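You operate a simulated robot arm through the tools that you are given. There is no shell and no other tool. Be economical: measure what you need, move in short steps, check, and stop when the job is done.

You are at the controls of a simulated robot arm. One attempt, no reset.

Task
Fit the 160 mm chuck plate on the hub and tighten the clamp bolt to 9 Nm.
Fine: set the driver's dial first; one run; dock the driver again; leave the plate rest bolt.

The check looks at the end state, three seconds after you hand in, the way a careful person would. Anything else that was tipped, shoved, dropped, spilled or broken makes it a failure.

Robot
A 6-joint arm with a two-finger parallel gripper, fixed in place. Base frame: the origin is at the foot of the arm, x ahead of it, y to its left, z up. Lengths are in mm, angles in rad, forces in N, time in s.
With the tool pointing down near the work surface it reaches from about 240 to 640 mm from the base axis. Its first joint turns from -1.152 to 1.152 rad. Payload 2.7 kg.
The tool frame sits at the grasp point between the pads (the TCP): z along the fingers, y along the line on which they close. The tips reach 23 mm beyond it. The gripper opens to 94 mm. The fingers are 38 mm wide and 10 mm thick; the gripper's body (54 by 96 mm) begins 39 mm behind the TCP.
Orientation is that of the tool frame in the base frame, as [roll, pitch, yaw] about the fixed x, y, z axes, in that order (R = Rz(yaw) Ry(pitch) Rx(roll)). With the fingers straight down and closing along the base's y, the tool's x points along the base's -x, its y along +y and its z along -z.

Tools
- The arm moves only by the tool step_arm. Its argument "rows" is a list of rows, each an object of numbers (a shift or turn left out is 0, a gripper value left out holds the last): "ax", "ay", "az": the turn, a rotation vector about the tool's x, y, z in rad; "x", "y", "z": the shift along the tool's x, y, z in mm; "jaw": the closure in counts, from 0 (fully open) to 255 (shut). In form: [{"ax": .., "ay": .., "az": .., "x": .., "y": .., "z": .., "jaw": ..}, ...]. A call has 1 to 12 rows; each row is the pose to reach, as a shift and turn from the pose commanded when the call began, along the tool's axes at that moment. Rows are played at 5 a second. More than 50 mm and 0.15 rad between two rows, or a gripper value outside its range, and nothing of the call is played. A pose out of reach is approached as far as the arm can. The call stops where the force on the tool passes 40 N (or 10 N more than at its start, if that is more) or the arm is blocked; 0.2 s more then pass. Each finger travels about 45 mm/s and halts on what it meets, pressing with about 38 N; the grip force reading is that of the motor and also rises with nothing between the fingers. The clock runs only during rows and for 0.2 s after the last one: add rows that repeat a pose to give the fingers time. It gives the time, the measured TCP pose, the force on the tool (base axes), the opening and the grip force at its end, in the units of the frame above (readings bear some noise), with the torque about the TCP (base axes, N m) and any sound that the robot's microphone picked up.
- Cameras (640 x 400 px; columns grow to the right, rows downward): "scene" is fixed at [82.9, -446.1, 1396.9]; the picture's right is [0.65, -0.76, 0.00], its down [-0.55, -0.47, -0.69] and it looks along [0.53, 0.45, -0.72] (base axes); focal length 293 px, centre (320, 200). "wrist" rides on the gripper at [86, 16, -74] in the tool frame; the picture's right is [-0.18, 0.98, 0.00], its down [-0.58, -0.11, -0.81] and it looks along [-0.79, -0.15, 0.59] (tool axes); focal length 243 px, centre (320, 200). There is no depth. A picture from a camera that has moved, and an enlarged one, comes with that camera's place and axes in the base frame and with its lens. The place of the scene camera against the robot may be out by one fixed shift of up to 12 mm in any direction.
- capture(camera): a new picture of that camera. No time passes.
- zoom(camera, box): a new picture of the part [left, top, right, bottom] of that camera's present view, enlarged. No time passes.
- sign_off(): hands the job in; it is judged then, once.

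Work in short steps. Places have to be worked out from the pictures, the camera data and where the tool is seen: move nearer, look again, correct. Check each grasp and each placing, and mend what went wrong. You have 120 turns and 76 pictures in all, those below and enlarged ones among them. Open the gripper and draw the arm clear of the work before you hand the job in, unless the task says otherwise; then end with one line.

The tools are called after "Emit:" by a JSON object that holds its "name" and its "arguments". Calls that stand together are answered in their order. step_arm: Moves the arm, as the interface text tells. Its arguments: {"type":"object","properties":{"rows":{"type":"array"}},"required":["rows"]} The other tools are called the same way: capture (camera) takes a picture; zoom (camera, box) takes an enlarged picture of a part of a camera's view; sign_off () hands the job in.

At the start:

```text
clock: 0.0
ee_pos: [415.8, -176.9, 1126.9]
orientation: [3.141, 0.0, 3.141]
wrist_force: [0.1, 0.8, -0.3]
torque: [-0.01, 0.01, -0.03]
opening: 93.9
grip_force: 0.0
```

scene: 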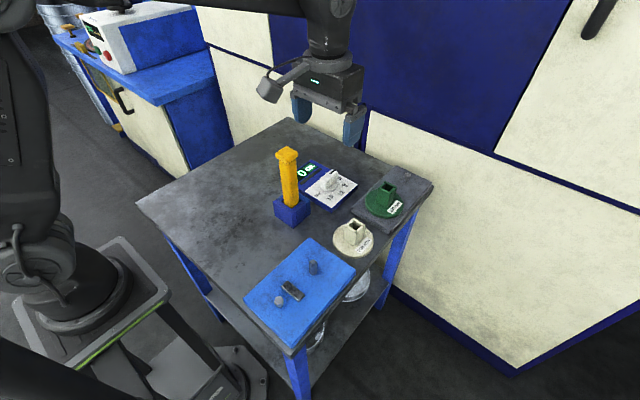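
wrist: 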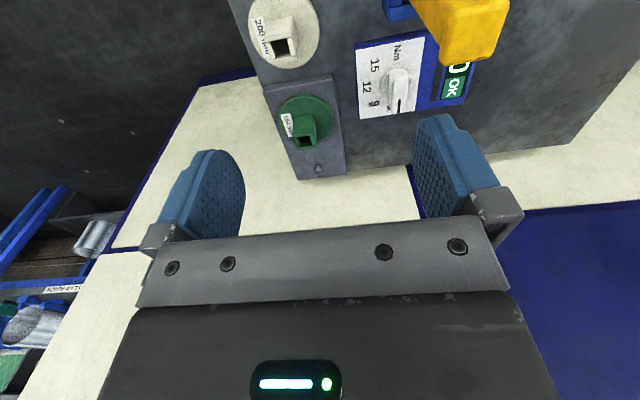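

The table holds the yellow driver in a blue dock, a dial panel, two plates and a blue fixture. I'll take enlarged views to read the labels and layout.

Emit:
{"name": "zoom", "arguments": {"camera": "scene", "box": [260, 130, 440, 242]}}

Emit:
{"name": "zoom", "arguments": {"camera": "scene", "box": [220, 220, 400, 332]}}

Emit:
{"name": "zoom", "arguments": {"camera": "wrist", "box": [230, 0, 550, 200]}}

```text
3.56 times, centred on (350, 186) of scene
camera zoom: at [82.9, -446.1, 1396.9], right [0.65, -0.76, 0.0], down [-0.55, -0.47, -0.69], along [0.53, 0.45, -0.72], focal length 1041 px, centre (213, 250)
```

zoom: 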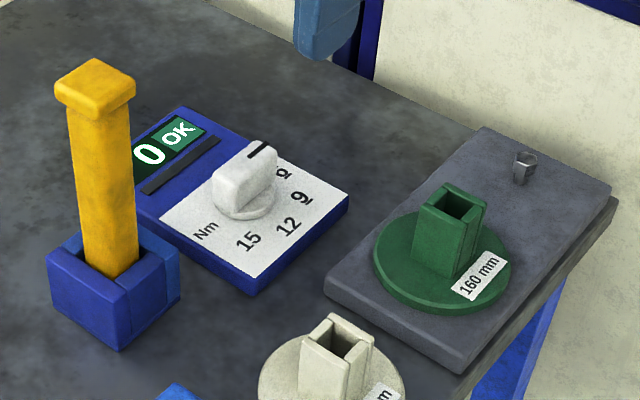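

```text
3.56 times, centred on (310, 276) of scene
camera zoom: at [82.9, -446.1, 1396.9], right [0.65, -0.76, 0.0], down [-0.55, -0.47, -0.69], along [0.53, 0.45, -0.72], focal length 1041 px, centre (356, -70)
```

zoom: 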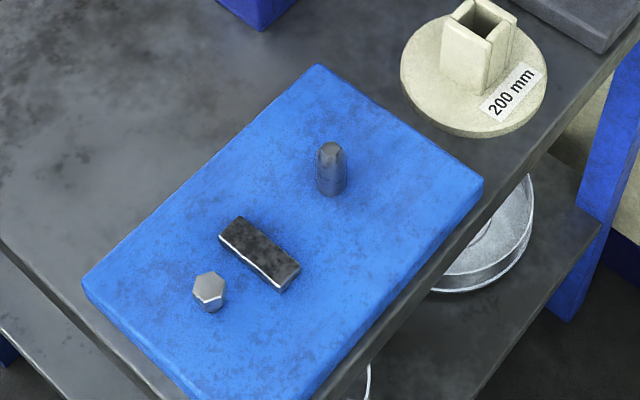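

```text
2.00 times, centred on (390, 100) of wrist
camera zoom: at [329.0, -159.9, 1201.4], right [0.18, 0.98, 0.0], down [0.58, -0.11, 0.81], along [0.79, -0.15, -0.59], focal length 485 px, centre (180, 400)
```

zoom: 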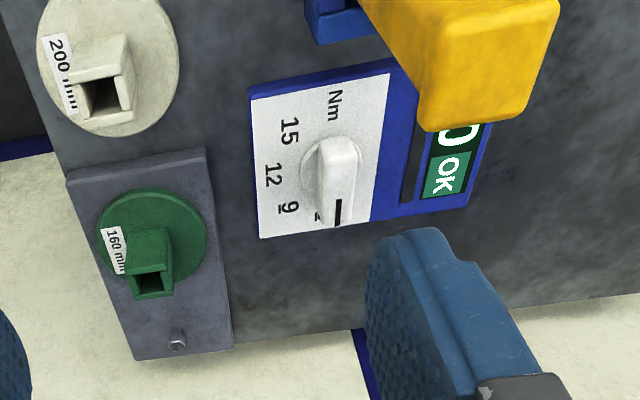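

The 160 mm plate is green and sits on a grey rest with its own bolt. The fixture has a pin, a bar and a hex bolt. I'll tilt the wrist camera further down for an overhead survey.

Emit:
{"name": "step_arm", "arguments": {"rows": [{"ay": 0.14}, {"ay": 0.28}, {"ay": 0.42}, {"ay": 0.56}, {"ay": 0.65}, {"ay": 0.65}]}}

Emit:
{"name": "capture", "arguments": {"camera": "wrist"}}

```text
clock: 1.4
ee_pos: [411.8, -174.8, 1121.7]
orientation: [-3.141, -0.649, -3.141]
wrist_force: [-0.5, -0.7, -0.4]
torque: [0.06, 0.02, 0.0]
opening: 94.0
grip_force: 0.1
out of reach, approached as far as the arm can: row 5, 6
```

```text
70 pictures are left
camera wrist: at [386.4, -158.8, 1232.8], right [0.15, 0.98, -0.11], down [0.95, -0.11, 0.29], along [0.27, -0.15, -0.95], focal length 243 px, centre (320, 200)
```

wrist: 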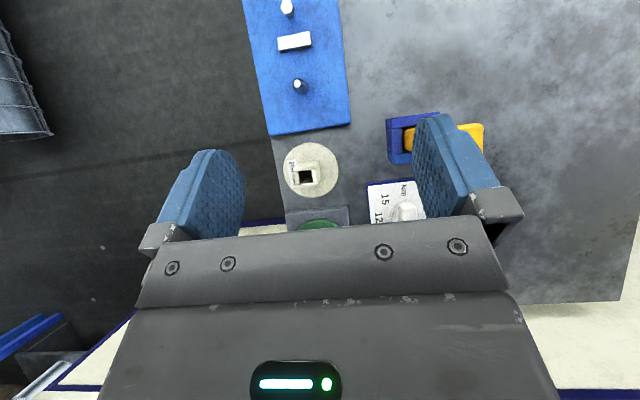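

Hub pin top is near (320,-224,857) by both cameras. Next, a closer look at the dial and plate with the tool back vertical.

Emit:
{"name": "step_arm", "arguments": {"rows": [{"ay": -0.13, "x": -26, "y": 15, "z": 5}, {"ay": -0.26, "x": -52, "y": 30, "z": 10}, {"ay": -0.39, "x": -78, "y": 45, "z": 16}, {"ay": -0.52, "x": -104, "y": 60, "z": 21}, {"ay": -0.65, "x": -130, "y": 75, "z": 26}, {"ay": -0.65, "x": -130, "y": 75, "z": 26}]}}

Emit:
{"name": "capture", "arguments": {"camera": "wrist"}}

```text
clock: 2.8
ee_pos: [498.1, -99.9, 1022.1]
orientation: [-3.141, 0.001, 3.139]
wrist_force: [0.1, -0.6, 0.7]
torque: [-0.02, -0.04, -0.01]
opening: 94.0
grip_force: 0.0
```

```text
69 pictures are left
camera wrist: at [410.5, -83.7, 1095.6], right [0.18, 0.98, 0.0], down [0.58, -0.11, 0.81], along [0.79, -0.15, -0.59], focal length 243 px, centre (320, 200)
```

wrist: 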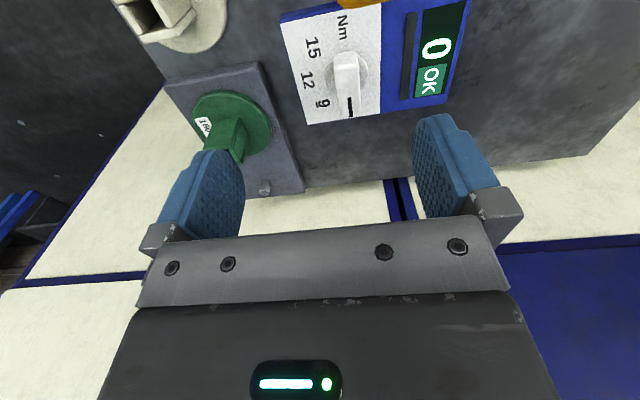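

Emit:
{"name": "zoom", "arguments": {"camera": "wrist", "box": [270, 0, 480, 131]}}

Emit:
{"name": "zoom", "arguments": {"camera": "wrist", "box": [110, 0, 320, 220]}}

Emit:
{"name": "zoom", "arguments": {"camera": "scene", "box": [300, 160, 372, 205]}}

```text
3.05 times, centred on (375, 66) of wrist
camera zoom: at [410.5, -83.7, 1095.6], right [0.18, 0.98, 0.0], down [0.58, -0.11, 0.81], along [0.79, -0.15, -0.59], focal length 739 px, centre (152, 610)
```

zoom: 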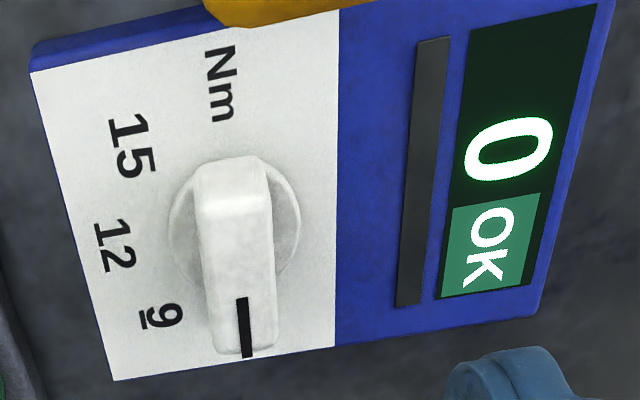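

```text
1.82 times, centred on (215, 110) of wrist
camera zoom: at [410.5, -83.7, 1095.6], right [0.18, 0.98, 0.0], down [0.58, -0.11, 0.81], along [0.79, -0.15, -0.59], focal length 441 px, centre (511, 364)
```

zoom: 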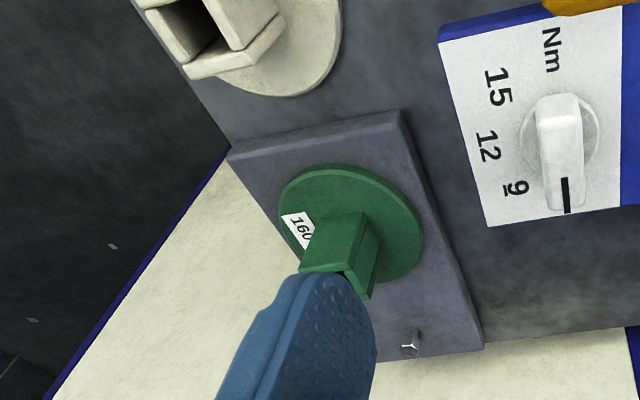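

```text
8.89 times, centred on (336, 182) of scene
camera zoom: at [82.9, -446.1, 1396.9], right [0.65, -0.76, 0.0], down [-0.55, -0.47, -0.69], along [0.53, 0.45, -0.72], focal length 2602 px, centre (178, 356)
```

zoom: 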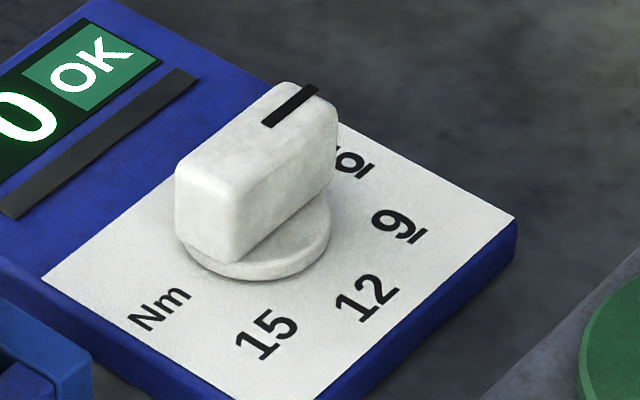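

The dial labels sit 45° apart: 6 at +x (current pointer), 9 at −45°, 12 at −90°, 15 at −135°. The knob is near (545,-80) with its top at about 860. The driver stands just behind it, so I'll approach with the tool tilted to keep the camera clear of the driver, jaws half open.

Emit:
{"name": "step_arm", "arguments": {"rows": [{"ay": 0.11, "x": -15, "y": 5, "jaw": 119}, {"ay": 0.22, "x": -30, "y": 10, "z": 5}, {"ay": 0.33, "x": -47, "y": 20, "z": 15}, {"ay": 0.45, "x": -47, "y": 20, "z": 40}, {"ay": 0.45, "x": -47, "y": 20, "z": 65}, {"ay": 0.45, "x": -47, "y": 20, "z": 87}, {"ay": 0.45, "x": -47, "y": 20, "z": 87}]}}

Emit:
{"name": "capture", "arguments": {"camera": "wrist"}}

Emit:
{"name": "capture", "arguments": {"camera": "scene"}}

```text
clock: 4.4
ee_pos: [548.5, -82.4, 934.4]
orientation: [3.141, -0.449, -3.142]
wrist_force: [0.8, -0.4, -0.2]
torque: [0.01, 0.02, 0.0]
opening: 50.2
grip_force: 0.0
```

```text
65 pictures are left
camera wrist: at [501.4, -64.8, 1037.5], right [0.17, 0.98, -0.08], down [0.87, -0.11, 0.47], along [0.46, -0.15, -0.88], focal length 243 px, centre (320, 200)
```

wrist: 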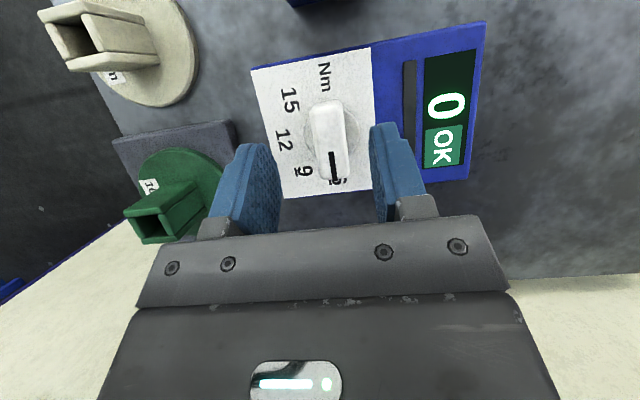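

```text
64 pictures are left
```

scene: 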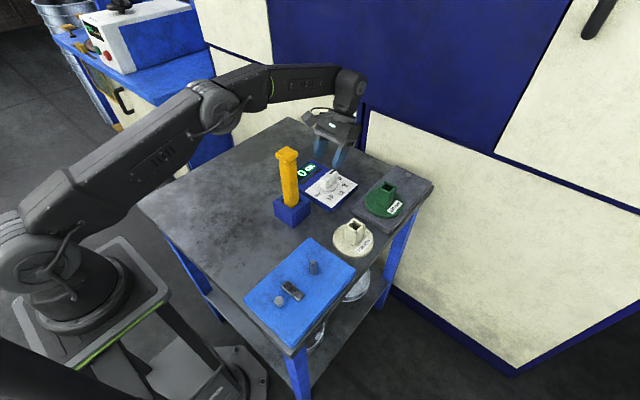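

The fingers straddle the knob at about (548,-81). I'll descend 73 mm vertically and check before closing.

Emit:
{"name": "step_arm", "arguments": {"rows": [{"x": -10, "y": 1, "z": 21}, {"x": -20, "y": 1, "z": 42}, {"x": -28, "y": 1, "z": 57}, {"x": -31.7, "y": 1, "z": 65.7}, {"x": -31.7, "y": 1, "z": 65.7}]}}

Emit:
{"name": "capture", "arguments": {"camera": "wrist"}}

Emit:
{"name": "zoom", "arguments": {"camera": "scene", "box": [270, 120, 414, 210]}}

```text
clock: 5.6
ee_pos: [547.0, -80.0, 861.1]
orientation: [3.141, -0.45, -3.141]
wrist_force: [-0.2, 0.4, -0.2]
torque: [0.04, -0.01, 0.0]
opening: 50.2
grip_force: 0.1
```

```text
63 pictures are left
camera wrist: at [500.4, -63.0, 965.1], right [0.17, 0.98, -0.08], down [0.87, -0.11, 0.47], along [0.46, -0.15, -0.88], focal length 243 px, centre (320, 200)
```

wrist: 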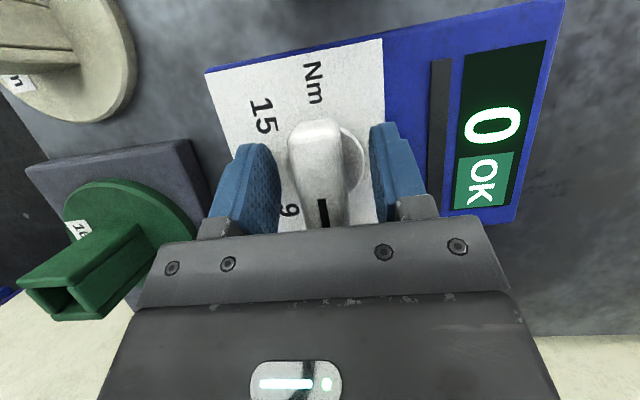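

```text
4.44 times, centred on (342, 165) of scene
camera zoom: at [82.9, -446.1, 1396.9], right [0.65, -0.76, 0.0], down [-0.55, -0.47, -0.69], along [0.53, 0.45, -0.72], focal length 1301 px, centre (222, 356)
```

zoom: 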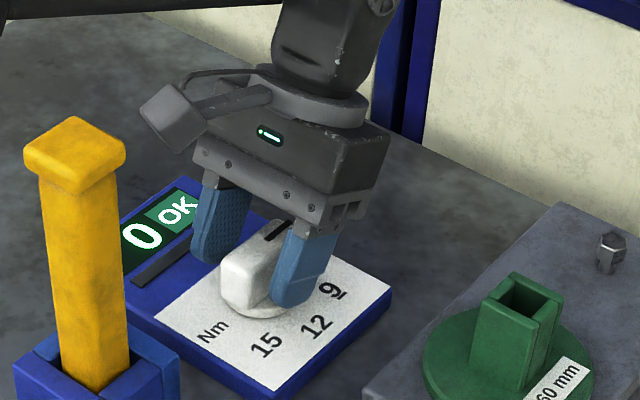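

Clear of the driver, with the pads overlapping the knob. I'll close on it.

Emit:
{"name": "step_arm", "arguments": {"rows": [{"jaw": 200}, {"jaw": 230}, {"jaw": 230}, {"jaw": 230}]}}

```text
clock: 6.6
ee_pos: [545.1, -79.6, 861.0]
orientation: [3.14, -0.45, 3.141]
wrist_force: [1.0, -5.1, -1.2]
torque: [0.01, 0.01, 0.03]
opening: 23.8
grip_force: 44.5
```

Gripped at 23.8 mm. I'll turn 45° clockwise about the vertical axis.

Emit:
{"name": "step_arm", "arguments": {"rows": [{"ax": -0.057, "az": 0.118}, {"ax": -0.114, "az": 0.236}, {"ax": -0.171, "az": 0.354}, {"ax": -0.228, "az": 0.472}, {"ax": -0.285, "az": 0.59}, {"ax": -0.342, "az": 0.707}, {"ax": -0.342, "az": 0.707}]}}

Emit:
{"name": "zoom", "arguments": {"camera": "scene", "box": [270, 120, 414, 210]}}

```text
clock: 8.2
ee_pos: [547.1, -77.3, 861.5]
orientation: [3.138, -0.449, 2.357]
wrist_force: [18.8, 15.9, -16.9]
torque: [-1.43, -0.39, 0.09]
opening: 24.4
grip_force: 44.9
```

```text
4.44 times, centred on (342, 165) of scene
camera zoom: at [83.6, -445.7, 1397.0], right [0.65, -0.76, 0.0], down [-0.55, -0.47, -0.69], along [0.53, 0.45, -0.72], focal length 1301 px, centre (222, 356)
```

zoom: 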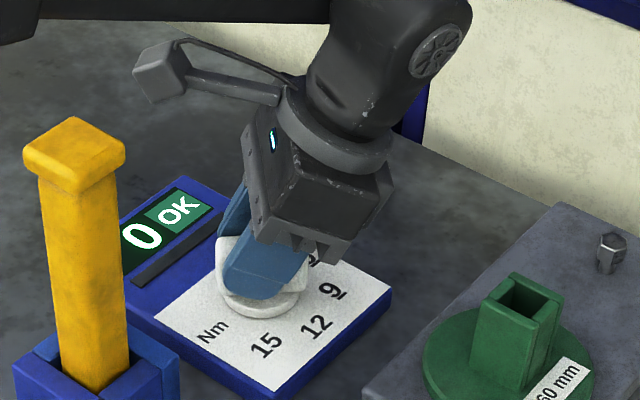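

Turned 45°, with some side load. I'll open the jaws, rise vertically and check the pointer.

Emit:
{"name": "step_arm", "arguments": {"rows": [{"jaw": 190}, {"jaw": 119}, {"jaw": 119}, {"jaw": 119, "x": -0.1}]}}

Emit:
{"name": "capture", "arguments": {"camera": "wrist"}}

```text
clock: 9.2
ee_pos: [545.6, -79.5, 861.6]
orientation: [3.14, -0.45, 2.356]
wrist_force: [0.2, 0.2, 0.5]
torque: [-0.01, 0.02, 0.03]
opening: 50.3
grip_force: 0.1
```

```text
60 pictures are left
camera wrist: at [525.2, -35.9, 965.9], right [0.81, 0.58, -0.08], down [0.54, -0.7, 0.47], along [0.22, -0.43, -0.88], focal length 243 px, centre (320, 200)
```

wrist: 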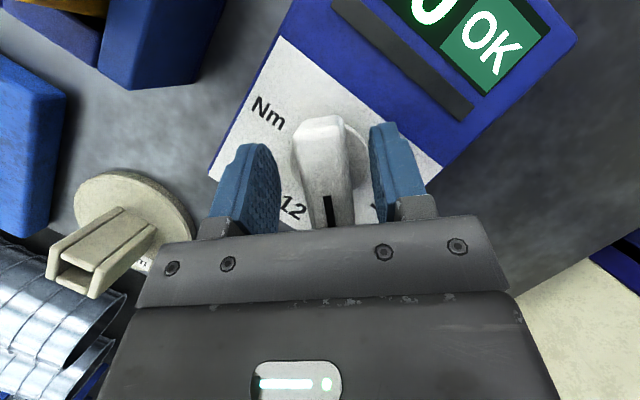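

The knob followed the tool. I'll rise and check the pointer against the 9.

Emit:
{"name": "step_arm", "arguments": {"rows": [{"x": 10, "z": -20}, {"x": 22, "z": -45}, {"x": 35, "z": -72}, {"x": 48, "z": -99}, {"x": 48, "z": -99}]}}

Emit:
{"name": "zoom", "arguments": {"camera": "wrist", "box": [200, 40, 480, 215]}}

Emit:
{"name": "zoom", "arguments": {"camera": "scene", "box": [300, 160, 372, 205]}}

```text
clock: 10.4
ee_pos: [547.6, -80.2, 973.4]
orientation: [3.14, -0.451, 2.355]
wrist_force: [-0.3, 0.6, 0.7]
torque: [0.01, 0.03, 0.0]
opening: 50.1
grip_force: 0.1
```

```text
2.29 times, centred on (340, 128) of wrist
camera zoom: at [526.1, -36.3, 1077.3], right [0.81, 0.58, -0.08], down [0.54, -0.7, 0.47], along [0.22, -0.43, -0.88], focal length 555 px, centre (274, 366)
```

zoom: 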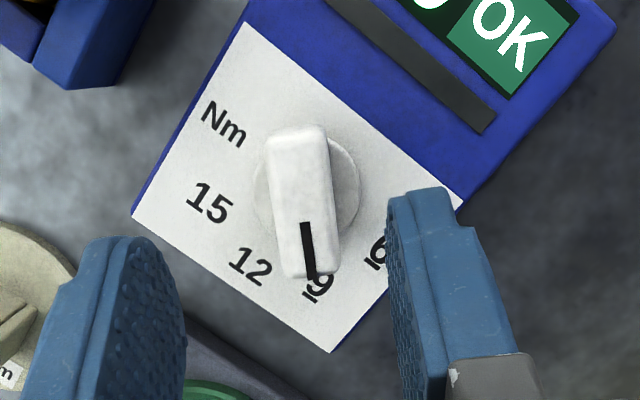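

```text
8.89 times, centred on (336, 182) of scene
camera zoom: at [82.9, -446.1, 1396.9], right [0.65, -0.76, 0.0], down [-0.55, -0.47, -0.69], along [0.53, 0.45, -0.72], focal length 2602 px, centre (178, 356)
```

zoom: 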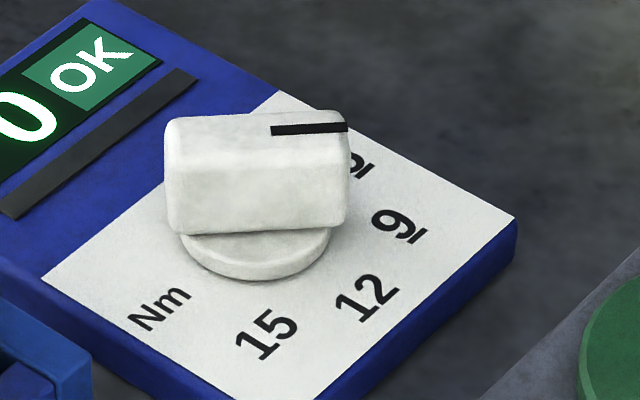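

The pointer is on 9. I'll turn the tool back and move over towards the green plate.

Emit:
{"name": "step_arm", "arguments": {"rows": [{"x": -9, "y": -12, "z": -8, "ax": 0.057, "az": -0.118}, {"x": -18, "y": -24, "z": -16, "ax": 0.114, "az": -0.236}, {"x": -27, "y": -35, "z": -24, "ax": 0.171, "az": -0.354}, {"x": -36, "y": -47, "z": -32, "ax": 0.228, "az": -0.472}, {"x": -45, "y": -59, "z": -40, "ax": 0.285, "az": -0.59}, {"x": -55, "y": -71, "z": -49, "ax": 0.342, "az": -0.707, "jaw": 0}, {"x": -55, "y": -71, "z": -49, "ax": 0.342, "az": -0.707}]}}

Emit:
{"name": "capture", "arguments": {"camera": "wrist"}}

```text
clock: 12.0
ee_pos: [537.2, -176.1, 991.0]
orientation: [-3.14, -0.449, -3.14]
wrist_force: [-0.2, 0.8, -0.4]
torque: [0.01, 0.02, 0.01]
opening: 93.9
grip_force: 0.1
out of reach, approached as far as the arm can: row 4, 5, 6, 7
```

```text
57 pictures are left
camera wrist: at [491.0, -160.4, 1094.9], right [0.16, 0.98, -0.08], down [0.87, -0.11, 0.47], along [0.46, -0.15, -0.88], focal length 243 px, centre (320, 200)
```

wrist: 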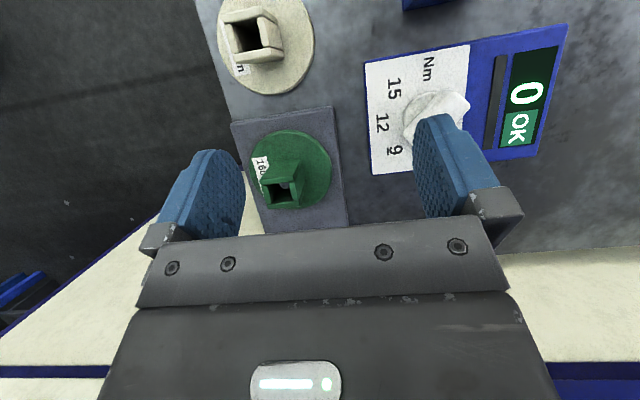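

Emit:
{"name": "zoom", "arguments": {"camera": "wrist", "box": [200, 95, 360, 235]}}

Emit:
{"name": "zoom", "arguments": {"camera": "scene", "box": [350, 160, 446, 220]}}

```text
2.86 times, centred on (280, 165) of wrist
camera zoom: at [491.0, -160.4, 1094.9], right [0.16, 0.98, -0.08], down [0.87, -0.11, 0.47], along [0.46, -0.15, -0.88], focal length 693 px, centre (434, 300)
```

zoom: 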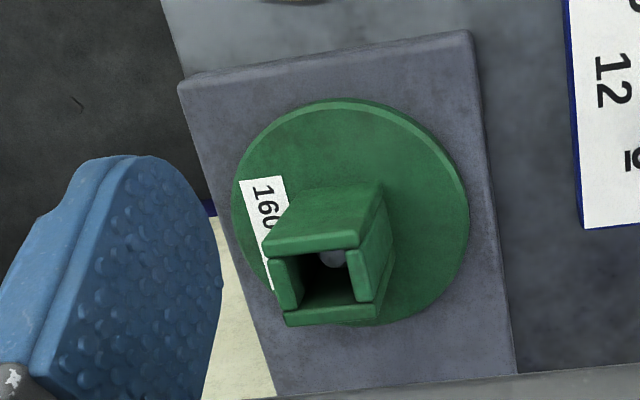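

```text
6.67 times, centred on (398, 190) of scene
camera zoom: at [82.9, -446.1, 1396.9], right [0.65, -0.76, 0.0], down [-0.55, -0.47, -0.69], along [0.53, 0.45, -0.72], focal length 1952 px, centre (-200, 267)
```

zoom: 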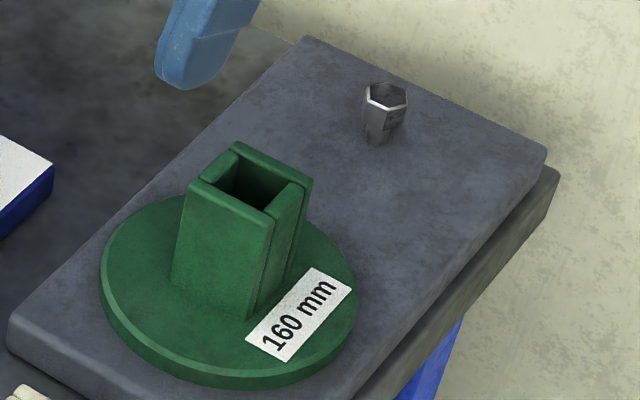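

The plate boss is about 31 mm square, aligned with the base axes, centred near (584,-230) with its top at about 897. I'll straighten the tool and move above it.

Emit:
{"name": "step_arm", "arguments": {"rows": [{"ay": -0.11, "x": -12, "y": -12, "z": 2}, {"ay": -0.22, "x": -24, "y": -24, "z": 3}, {"ay": -0.33, "x": -36, "y": -36, "z": 5}, {"ay": -0.45, "x": -48, "y": -50, "z": 7}, {"ay": -0.45, "x": -48, "y": -52, "z": 7}]}}

Emit:
{"name": "capture", "arguments": {"camera": "wrist"}}

```text
clock: 13.2
ee_pos: [575.1, -229.7, 963.6]
orientation: [3.141, 0.002, -3.142]
wrist_force: [0.7, -0.4, -0.9]
torque: [0.02, -0.01, 0.03]
opening: 93.9
grip_force: 0.1
```

```text
54 pictures are left
camera wrist: at [488.5, -213.1, 1037.3], right [0.18, 0.98, 0.0], down [0.58, -0.11, 0.81], along [0.79, -0.15, -0.59], focal length 243 px, centre (320, 200)
```

wrist: 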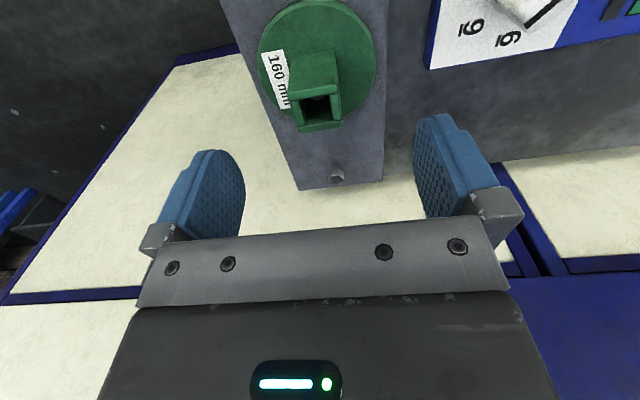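

Emit:
{"name": "zoom", "arguments": {"camera": "wrist", "box": [240, 0, 400, 200]}}

```text
2.00 times, centred on (320, 100) of wrist
camera zoom: at [488.5, -213.1, 1037.3], right [0.18, 0.98, 0.0], down [0.58, -0.11, 0.81], along [0.79, -0.15, -0.59], focal length 485 px, centre (320, 400)
```

zoom: 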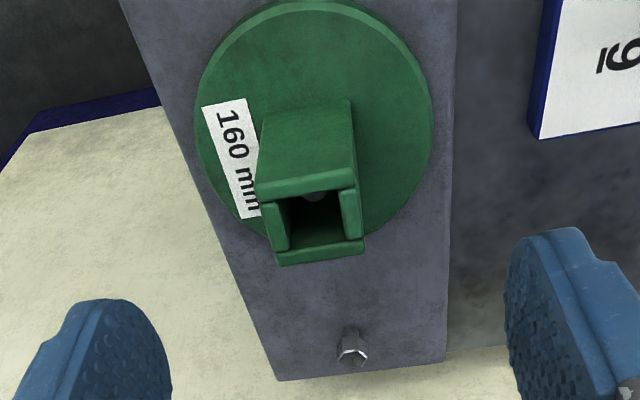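

Re-triangulated: the boss is near (587,-234), top about 875–885. I'll shift over it and descend 50 mm, then measure again.

Emit:
{"name": "step_arm", "arguments": {"rows": [{"x": -12, "y": -5, "z": 10}, {"x": -12, "y": -5, "z": 30}, {"x": -12, "y": -5, "z": 50}, {"x": -12, "y": -5, "z": 50}]}}

Emit:
{"name": "capture", "arguments": {"camera": "wrist"}}

Emit:
{"name": "zoom", "arguments": {"camera": "scene", "box": [320, 130, 448, 210]}}

```text
clock: 14.2
ee_pos: [588.6, -234.6, 912.7]
orientation: [3.14, 0.0, -3.14]
wrist_force: [-0.4, -0.2, 0.9]
torque: [-0.01, -0.03, 0.0]
opening: 93.8
grip_force: 0.0
```

```text
52 pictures are left
camera wrist: at [501.3, -217.8, 987.3], right [0.18, 0.98, 0.0], down [0.58, -0.11, 0.81], along [0.79, -0.15, -0.59], focal length 243 px, centre (320, 200)
```

wrist: 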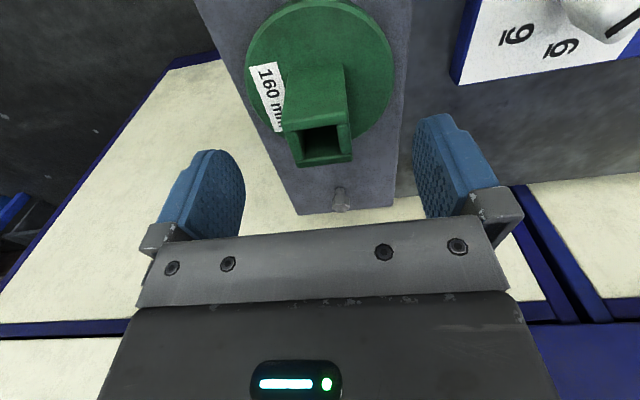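

```text
5.00 times, centred on (384, 170) of scene
camera zoom: at [82.9, -446.1, 1396.9], right [0.65, -0.76, 0.0], down [-0.55, -0.47, -0.69], along [0.53, 0.45, -0.72], focal length 1464 px, centre (0, 350)
```

zoom: 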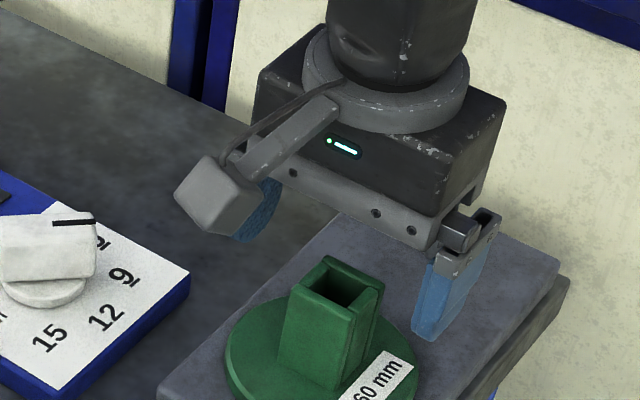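

y is consistent (about -234.5) and the x uncertainty is small against the finger width. I'll descend to z≈872 with the fingers still wide.

Emit:
{"name": "step_arm", "arguments": {"rows": [{"z": 15}, {"z": 30}, {"z": 40}, {"z": 40}]}}

Emit:
{"name": "capture", "arguments": {"camera": "wrist"}}

Emit:
{"name": "zoom", "arguments": {"camera": "scene", "box": [320, 130, 448, 210]}}

```text
clock: 15.2
ee_pos: [587.9, -233.1, 874.4]
orientation: [3.141, 0.0, 3.141]
wrist_force: [-0.1, -0.7, -0.3]
torque: [-0.04, 0.0, 0.0]
opening: 94.1
grip_force: 0.0
```

```text
50 pictures are left
camera wrist: at [500.7, -217.2, 947.7], right [0.18, 0.98, 0.0], down [0.58, -0.11, 0.81], along [0.79, -0.15, -0.59], focal length 243 px, centre (320, 200)
```

wrist: 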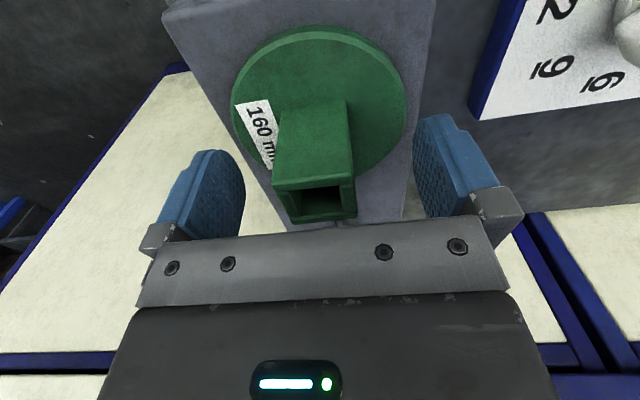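

```text
5.00 times, centred on (384, 170) of scene
camera zoom: at [82.9, -446.1, 1396.9], right [0.65, -0.76, 0.0], down [-0.55, -0.47, -0.69], along [0.53, 0.45, -0.72], focal length 1464 px, centre (0, 350)
```

zoom: 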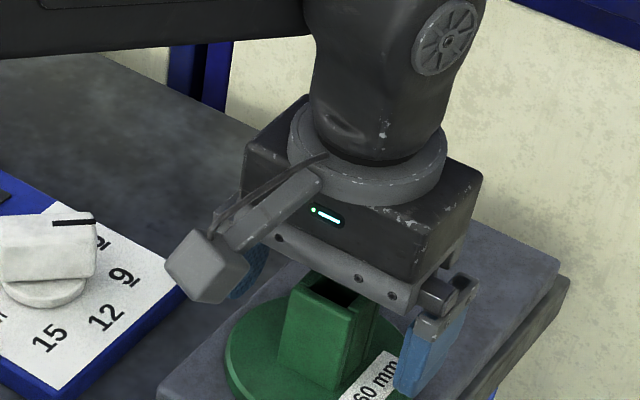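

Scale-matching gives the boss top at about 886 and the centre near (584,-233). I'll drop a bit more, centre, and close.

Emit:
{"name": "step_arm", "arguments": {"rows": [{"x": 4, "z": 6}, {"x": 4, "z": 6, "jaw": 120}, {"x": 4, "z": 6, "jaw": 180}, {"x": 4, "z": 6, "jaw": 230}, {"x": 4, "z": 6, "jaw": 230}, {"x": 4, "z": 6, "jaw": 230}, {"x": 4, "z": 6, "jaw": 230}]}}

Emit:
{"name": "capture", "arguments": {"camera": "wrist"}}

```text
clock: 16.8
ee_pos: [583.5, -234.2, 867.7]
orientation: [3.141, -0.001, 3.141]
wrist_force: [-0.2, -1.9, 0.4]
torque: [0.0, -0.12, -0.01]
opening: 35.2
grip_force: 37.9
```

```text
48 pictures are left
camera wrist: at [496.7, -217.7, 941.6], right [0.18, 0.98, 0.0], down [0.58, -0.11, 0.81], along [0.79, -0.15, -0.59], focal length 243 px, centre (320, 200)
```

wrist: 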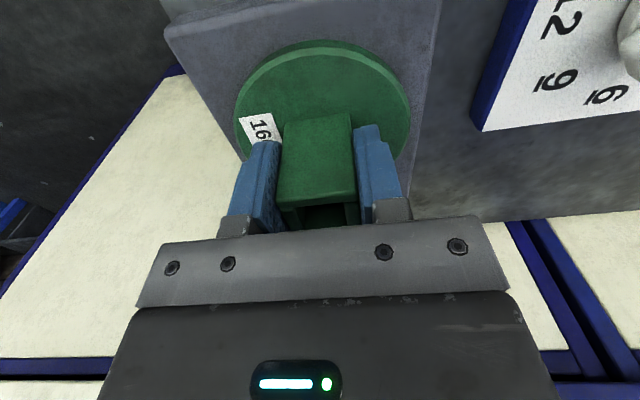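

Firm grip at 35.2 mm. I'll lift straight up.

Emit:
{"name": "step_arm", "arguments": {"rows": [{"z": -8}, {"z": -20}, {"z": -40}, {"z": -60}, {"z": -80}, {"z": -95}, {"z": -95}]}}

Emit:
{"name": "zoom", "arguments": {"camera": "scene", "box": [280, 100, 472, 220]}}

```text
clock: 18.4
ee_pos: [584.6, -234.4, 962.5]
orientation: [-3.141, 0.001, 3.141]
wrist_force: [0.5, 0.4, -3.8]
torque: [0.0, 0.03, 0.03]
opening: 34.8
grip_force: 38.3
```

```text
3.33 times, centred on (376, 160) of scene
camera zoom: at [83.0, -446.1, 1396.8], right [0.65, -0.76, 0.0], down [-0.55, -0.47, -0.69], along [0.53, 0.45, -0.72], focal length 976 px, centre (133, 333)
```

zoom: 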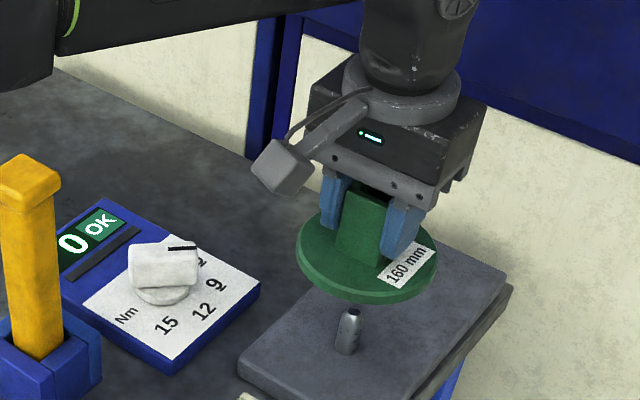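

The plate came off its peg cleanly, and the hub is probably the same kind of pin. I'll carry it at height to the −x side of the fixture so the wrist camera can see the hub ahead of the plate.

Emit:
{"name": "step_arm", "arguments": {"rows": [{"x": 34, "y": 1}, {"x": 71, "y": 2}, {"x": 108, "y": 3}, {"x": 145, "y": 4}, {"x": 182, "y": 5}, {"x": 219, "y": 6}, {"x": 256, "y": 7}, {"x": 293, "y": 8}, {"x": 330, "y": 9}, {"x": 360, "y": 10}, {"x": 374, "y": 10}, {"x": 374, "y": 10}]}}

Emit:
{"name": "capture", "arguments": {"camera": "wrist"}}

Emit:
{"name": "capture", "arguments": {"camera": "scene"}}

```text
clock: 21.0
ee_pos: [210.8, -222.7, 962.9]
orientation: [3.141, 0.001, 3.141]
wrist_force: [0.2, -0.2, -4.5]
torque: [0.03, 0.02, 0.01]
opening: 35.1
grip_force: 37.8
```

```text
46 pictures are left
camera wrist: at [122.8, -207.4, 1036.0], right [0.18, 0.98, 0.0], down [0.58, -0.11, 0.81], along [0.79, -0.15, -0.59], focal length 243 px, centre (320, 200)
```

wrist: 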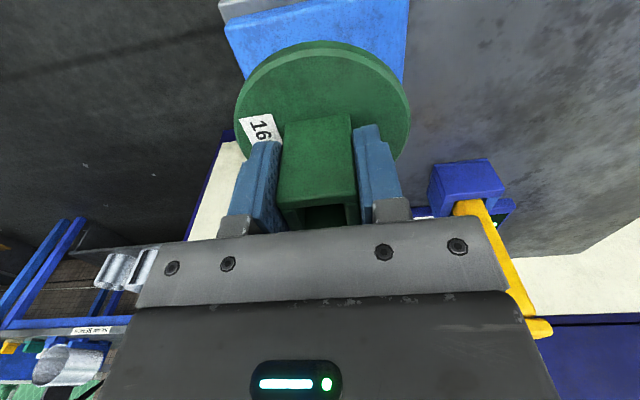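

```text
45 pictures are left
```

scene: 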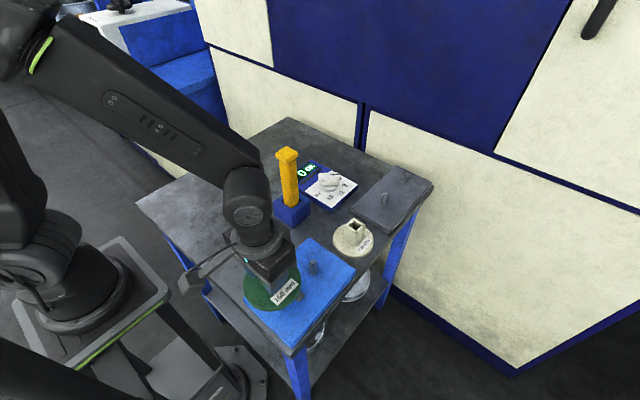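

The image is inverted: steep-down is at the top, so the plate hides the hub straight ahead. I'll shift to −y so the hub shows beside the plate.

Emit:
{"name": "step_arm", "arguments": {"rows": [{"x": -10, "y": -30}, {"x": -30, "y": -65}, {"x": -57, "y": -95}, {"x": -84, "y": -103}, {"x": -84, "y": -103}]}}

Emit:
{"name": "capture", "arguments": {"camera": "wrist"}}

```text
clock: 22.2
ee_pos: [292.6, -325.7, 962.8]
orientation: [3.141, -0.001, -3.141]
wrist_force: [-0.5, 0.2, -4.9]
torque: [-0.01, 0.04, 0.04]
opening: 35.1
grip_force: 37.9
```

```text
44 pictures are left
camera wrist: at [206.5, -309.9, 1036.0], right [0.18, 0.98, 0.0], down [0.58, -0.11, 0.81], along [0.79, -0.15, -0.59], focal length 243 px, centre (320, 200)
```

wrist: 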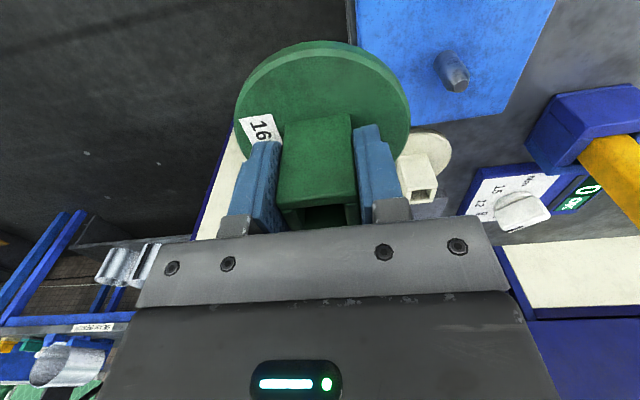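

Emit:
{"name": "zoom", "arguments": {"camera": "wrist", "box": [400, 30, 520, 130]}}

Emit:
{"name": "zoom", "arguments": {"camera": "scene", "box": [236, 225, 364, 345]}}

```text
4.00 times, centred on (460, 80) of wrist
camera zoom: at [206.5, -309.9, 1036.0], right [0.18, 0.98, 0.0], down [0.58, -0.11, 0.81], along [0.79, -0.15, -0.59], focal length 970 px, centre (-240, 680)
```

zoom: 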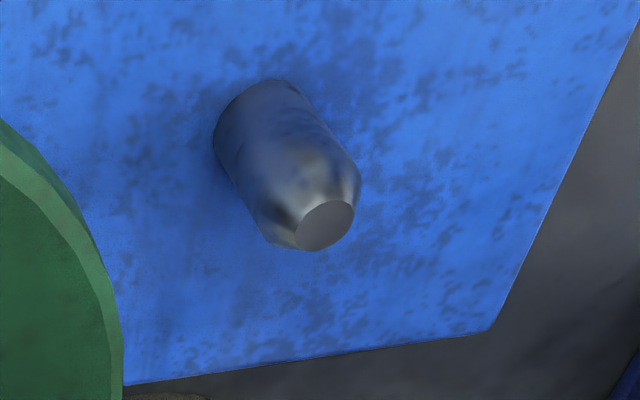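

```text
3.33 times, centred on (300, 285) of scene
camera zoom: at [83.0, -446.2, 1396.8], right [0.65, -0.76, 0.0], down [-0.55, -0.47, -0.69], along [0.53, 0.45, -0.72], focal length 976 px, centre (387, -83)
```

zoom: 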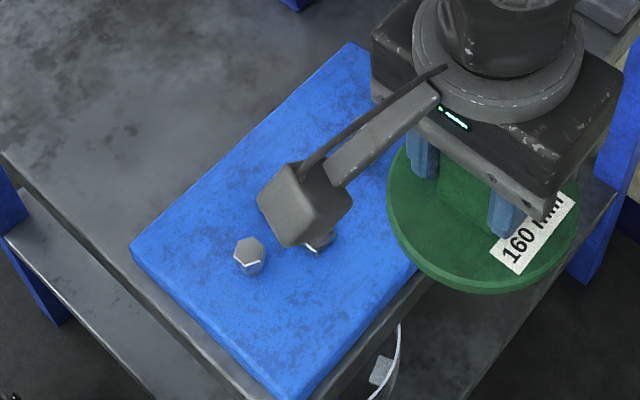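

The hub pin is about 20 mm across with a chamfered tip near (321,-223,860), on a board at about 821. I'll lower 38 mm here, clear of everything, for a second sightline.

Emit:
{"name": "step_arm", "arguments": {"rows": [{"z": 15}, {"z": 38}, {"z": 38}, {"z": 38}]}}

Emit:
{"name": "zoom", "arguments": {"camera": "wrist", "box": [410, 60, 550, 160]}}

Emit:
{"name": "zoom", "arguments": {"camera": "wrist", "box": [220, 30, 420, 240]}}

```text
clock: 23.2
ee_pos: [293.4, -326.0, 925.0]
orientation: [3.141, 0.0, 3.14]
wrist_force: [-0.2, 0.1, -4.7]
torque: [-0.01, 0.03, 0.04]
opening: 35.0
grip_force: 38.3
```

```text
4.00 times, centred on (480, 110) of wrist
camera zoom: at [205.7, -310.0, 998.6], right [0.18, 0.98, 0.0], down [0.58, -0.11, 0.81], along [0.79, -0.15, -0.59], focal length 970 px, centre (-320, 560)
```

zoom: 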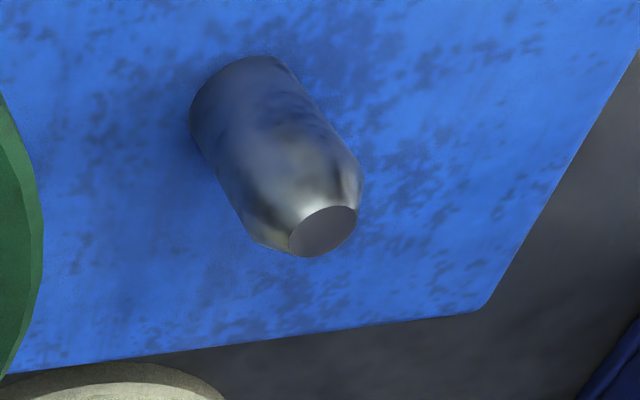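

```text
1.90 times, centred on (320, 135) of wrist
camera zoom: at [205.7, -310.0, 998.6], right [0.18, 0.98, 0.0], down [0.58, -0.11, 0.81], along [0.79, -0.15, -0.59], focal length 462 px, centre (320, 324)
```

zoom: 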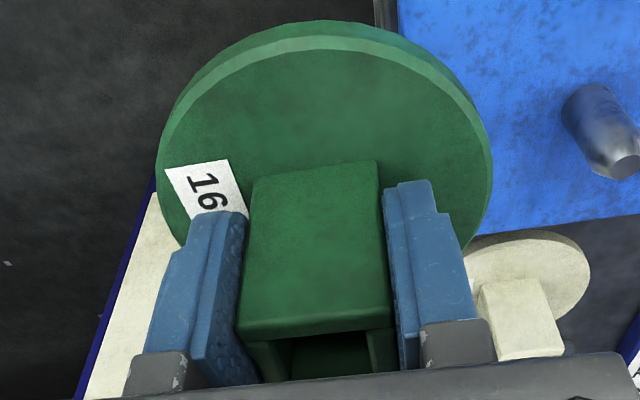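

I'll zoom on the held plate to fix its centre relative to the TCP.

Emit:
{"name": "zoom", "arguments": {"camera": "wrist", "box": [260, 100, 380, 200]}}

Emit:
{"name": "zoom", "arguments": {"camera": "scene", "box": [290, 225, 370, 325]}}

```text
4.00 times, centred on (320, 150) of wrist
camera zoom: at [205.7, -310.0, 998.6], right [0.18, 0.98, 0.0], down [0.58, -0.11, 0.81], along [0.79, -0.15, -0.59], focal length 970 px, centre (320, 400)
```

zoom: 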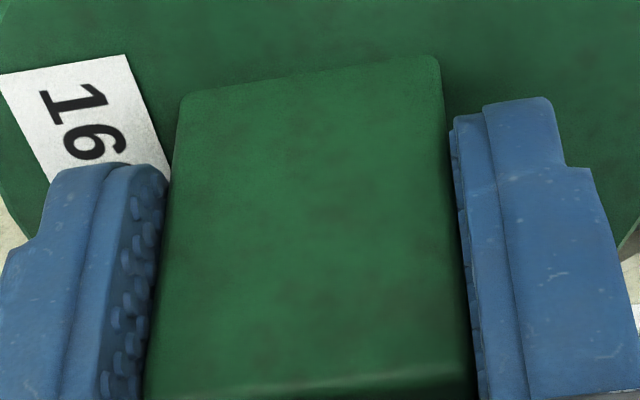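

```text
4.00 times, centred on (330, 275) of scene
camera zoom: at [82.9, -446.2, 1396.8], right [0.65, -0.76, 0.0], down [-0.55, -0.47, -0.69], along [0.53, 0.45, -0.72], focal length 1171 px, centre (280, -100)
```

zoom: 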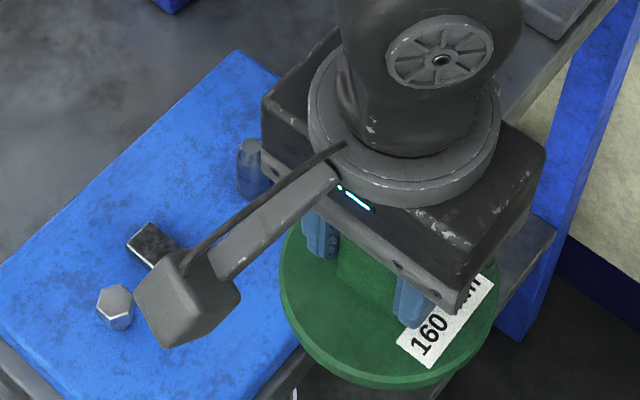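

Hub at (320.5,-224), tip 861. The plate centre sits about 4.5 mm +x of the TCP, so the TCP target is (316,-224.5). I'll move above and stop just over the pin.

Emit:
{"name": "step_arm", "arguments": {"rows": [{"x": 0, "y": 20, "z": -12}, {"x": -8, "y": 50, "z": -15}, {"x": -16, "y": 80, "z": -15}, {"x": -22.6, "y": 101.5, "z": -15}, {"x": -22.6, "y": 101.5, "z": 0}, {"x": -22.6, "y": 101.5, "z": 10}, {"x": -22.6, "y": 101.5, "z": 10}]}}

Emit:
{"name": "zoom", "arguments": {"camera": "scene", "box": [250, 210, 378, 310]}}

Emit:
{"name": "capture", "arguments": {"camera": "wrist"}}

```text
clock: 24.8
ee_pos: [316.0, -226.3, 915.0]
orientation: [3.141, 0.0, 3.141]
wrist_force: [0.5, 0.0, -4.4]
torque: [-0.02, 0.01, 0.03]
opening: 34.9
grip_force: 37.9
```

```text
4.00 times, centred on (314, 260) of scene
camera zoom: at [82.9, -446.1, 1396.9], right [0.65, -0.76, 0.0], down [-0.55, -0.47, -0.69], along [0.53, 0.45, -0.72], focal length 1171 px, centre (344, -40)
```

zoom: 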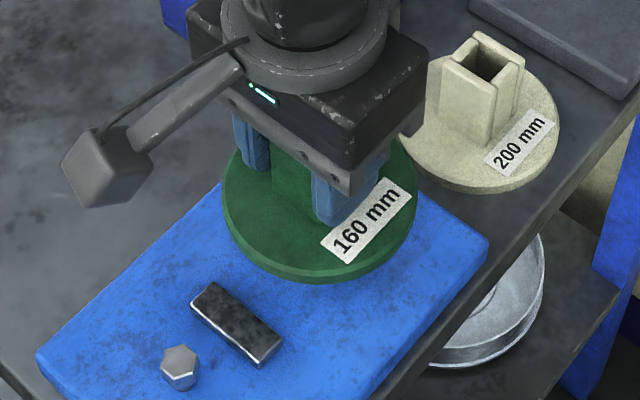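

```text
36 pictures are left
camera wrist: at [228.8, -209.3, 988.8], right [0.18, 0.98, 0.0], down [0.58, -0.11, 0.81], along [0.79, -0.15, -0.59], focal length 243 px, centre (320, 200)
```

wrist: 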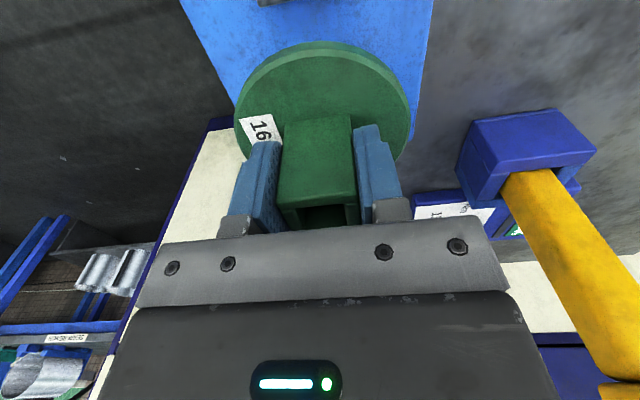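

The pose is consistent with the target within about 1 mm. I'll lower gently by 26 mm, which should put the pin tip into the hole, and watch the force.

Emit:
{"name": "step_arm", "arguments": {"rows": [{"z": 5}, {"z": 9}, {"z": 13}, {"z": 17}, {"z": 20}, {"z": 23}, {"z": 26}, {"z": 26}]}}

```text
clock: 26.6
ee_pos: [315.6, -225.0, 886.8]
orientation: [-3.141, -0.004, -3.141]
wrist_force: [-16.7, 1.0, 1.0]
torque: [0.03, 0.66, 0.03]
opening: 34.9
grip_force: 37.8
```

The pin is pushing the plate toward −x at 16 N, so I'll shift 3 mm to −x and re-read.

Emit:
{"name": "step_arm", "arguments": {"rows": [{"x": 1.5}, {"x": 3}, {"x": 3}]}}

```text
clock: 27.4
ee_pos: [315.3, -226.8, 887.9]
orientation: [-3.139, 0.003, 3.141]
wrist_force: [1.0, 3.0, -5.1]
torque: [0.17, 0.03, 0.04]
opening: 35.0
grip_force: 38.3
```

Side load is gone. Continuing down in small steps toward seating at TCP z≈862.

Emit:
{"name": "step_arm", "arguments": {"rows": [{"z": 4}, {"z": 8}, {"z": 12}, {"z": 15}, {"z": 18}, {"z": 18}]}}

```text
clock: 28.8
ee_pos: [313.2, -225.9, 870.4]
orientation: [3.141, 0.001, 3.141]
wrist_force: [-0.5, -0.1, -4.5]
torque: [0.01, 0.03, -0.02]
opening: 35.0
grip_force: 37.5
```

Emit:
{"name": "step_arm", "arguments": {"rows": [{"z": 2}, {"z": 4}, {"z": 6}, {"z": 8}, {"z": 10}, {"z": 12}, {"z": 12}]}}

Emit:
{"name": "zoom", "arguments": {"camera": "scene", "box": [250, 210, 378, 310]}}

```text
clock: 30.4
ee_pos: [314.7, -226.7, 860.4]
orientation: [-3.138, 0.008, -3.141]
wrist_force: [4.4, -3.4, 35.8]
torque: [1.19, -0.45, 0.09]
opening: 34.9
grip_force: 38.1
```

```text
4.00 times, centred on (314, 260) of scene
camera zoom: at [82.6, -446.0, 1396.9], right [0.65, -0.76, 0.0], down [-0.55, -0.47, -0.69], along [0.53, 0.45, -0.72], focal length 1171 px, centre (344, -40)
```

zoom: 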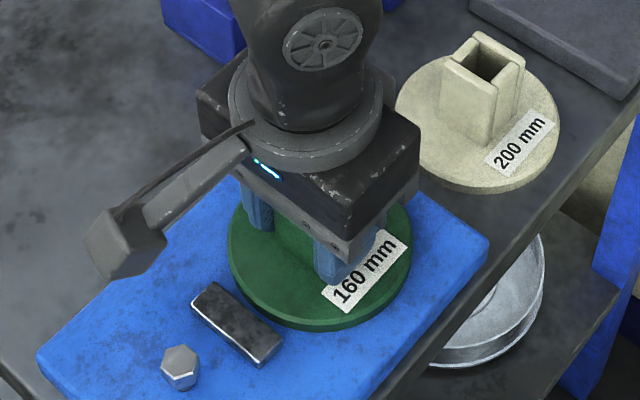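

Seated at z≈861. I'll relieve the pressing force and release.

Emit:
{"name": "step_arm", "arguments": {"rows": [{"z": -1.5}, {"z": -1.5, "jaw": 180}, {"z": -1.5, "jaw": 90}, {"z": -1.5, "jaw": 60}, {"z": -1.5, "jaw": 60}]}}

```text
clock: 31.6
ee_pos: [312.3, -224.9, 859.5]
orientation: [3.141, 0.0, 3.142]
wrist_force: [0.7, 0.8, -0.3]
torque: [-0.03, 0.0, -0.02]
opening: 71.9
grip_force: 0.1
```

Released. I'll rise clear and go to a viewing pose behind the driver.

Emit:
{"name": "step_arm", "arguments": {"rows": [{"z": -25}, {"z": -60}, {"z": -100}, {"z": -140, "y": 15}, {"z": -175, "y": 45, "x": 5}, {"z": -200, "y": 80, "x": 10, "jaw": 0}, {"z": -215, "y": 115, "x": 13}, {"z": -220, "y": 140, "x": 13}, {"z": -220, "y": 153, "x": 13}, {"z": -220, "y": 153, "x": 13}]}}

Emit:
{"name": "capture", "arguments": {"camera": "wrist"}}

Emit:
{"name": "zoom", "arguments": {"camera": "scene", "box": [236, 225, 364, 325]}}

```text
clock: 33.8
ee_pos: [299.0, -71.2, 1079.8]
orientation: [-3.14, 0.0, 3.141]
wrist_force: [-0.9, -0.2, -0.4]
torque: [0.02, 0.01, 0.02]
opening: 94.4
grip_force: 0.1
```

```text
34 pictures are left
camera wrist: at [212.4, -55.6, 1154.3], right [0.18, 0.98, 0.0], down [0.58, -0.11, 0.81], along [0.79, -0.15, -0.59], focal length 243 px, centre (320, 200)
```

wrist: 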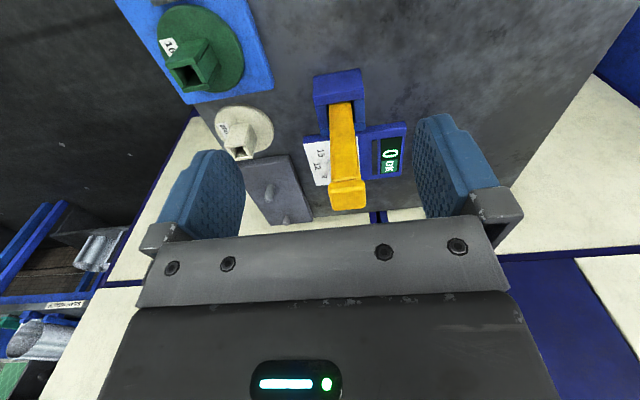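

```text
4.00 times, centred on (300, 275) of scene
camera zoom: at [82.9, -446.1, 1396.9], right [0.65, -0.76, 0.0], down [-0.55, -0.47, -0.69], along [0.53, 0.45, -0.72], focal length 1171 px, centre (400, -100)
```

zoom: 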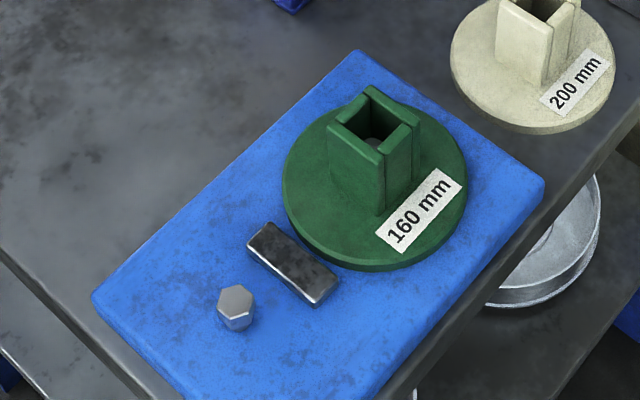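

The plate is seated on the hub. Now I'll measure the driver.

Emit:
{"name": "zoom", "arguments": {"camera": "wrist", "box": [290, 60, 410, 220]}}

Emit:
{"name": "zoom", "arguments": {"camera": "scene", "box": [260, 140, 324, 240]}}

```text
2.50 times, centred on (350, 140) of wrist
camera zoom: at [212.4, -55.6, 1154.3], right [0.18, 0.98, 0.0], down [0.58, -0.11, 0.81], along [0.79, -0.15, -0.59], focal length 606 px, centre (245, 350)
```

zoom: 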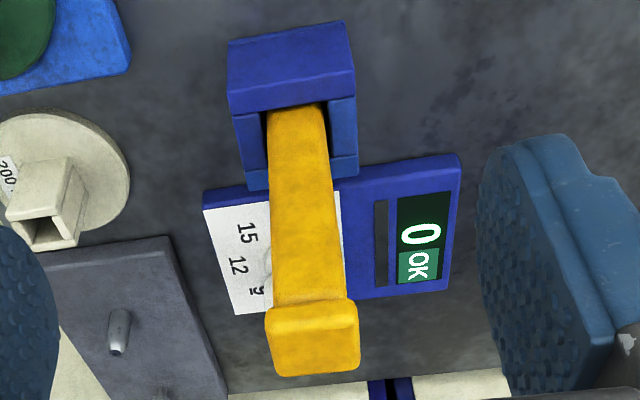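

```text
4.00 times, centred on (292, 190) of scene
camera zoom: at [82.9, -446.1, 1396.9], right [0.65, -0.76, 0.0], down [-0.55, -0.47, -0.69], along [0.53, 0.45, -0.72], focal length 1171 px, centre (432, 240)
```

zoom: 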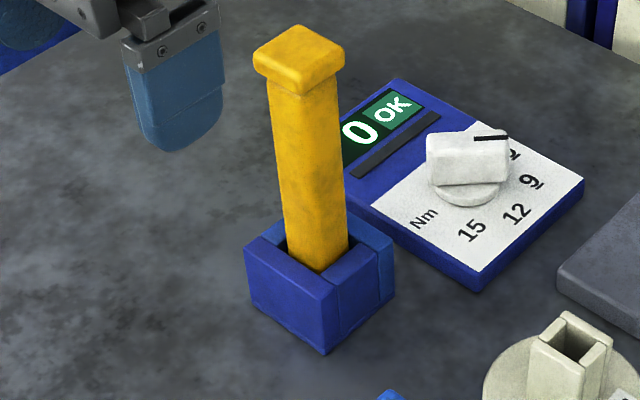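

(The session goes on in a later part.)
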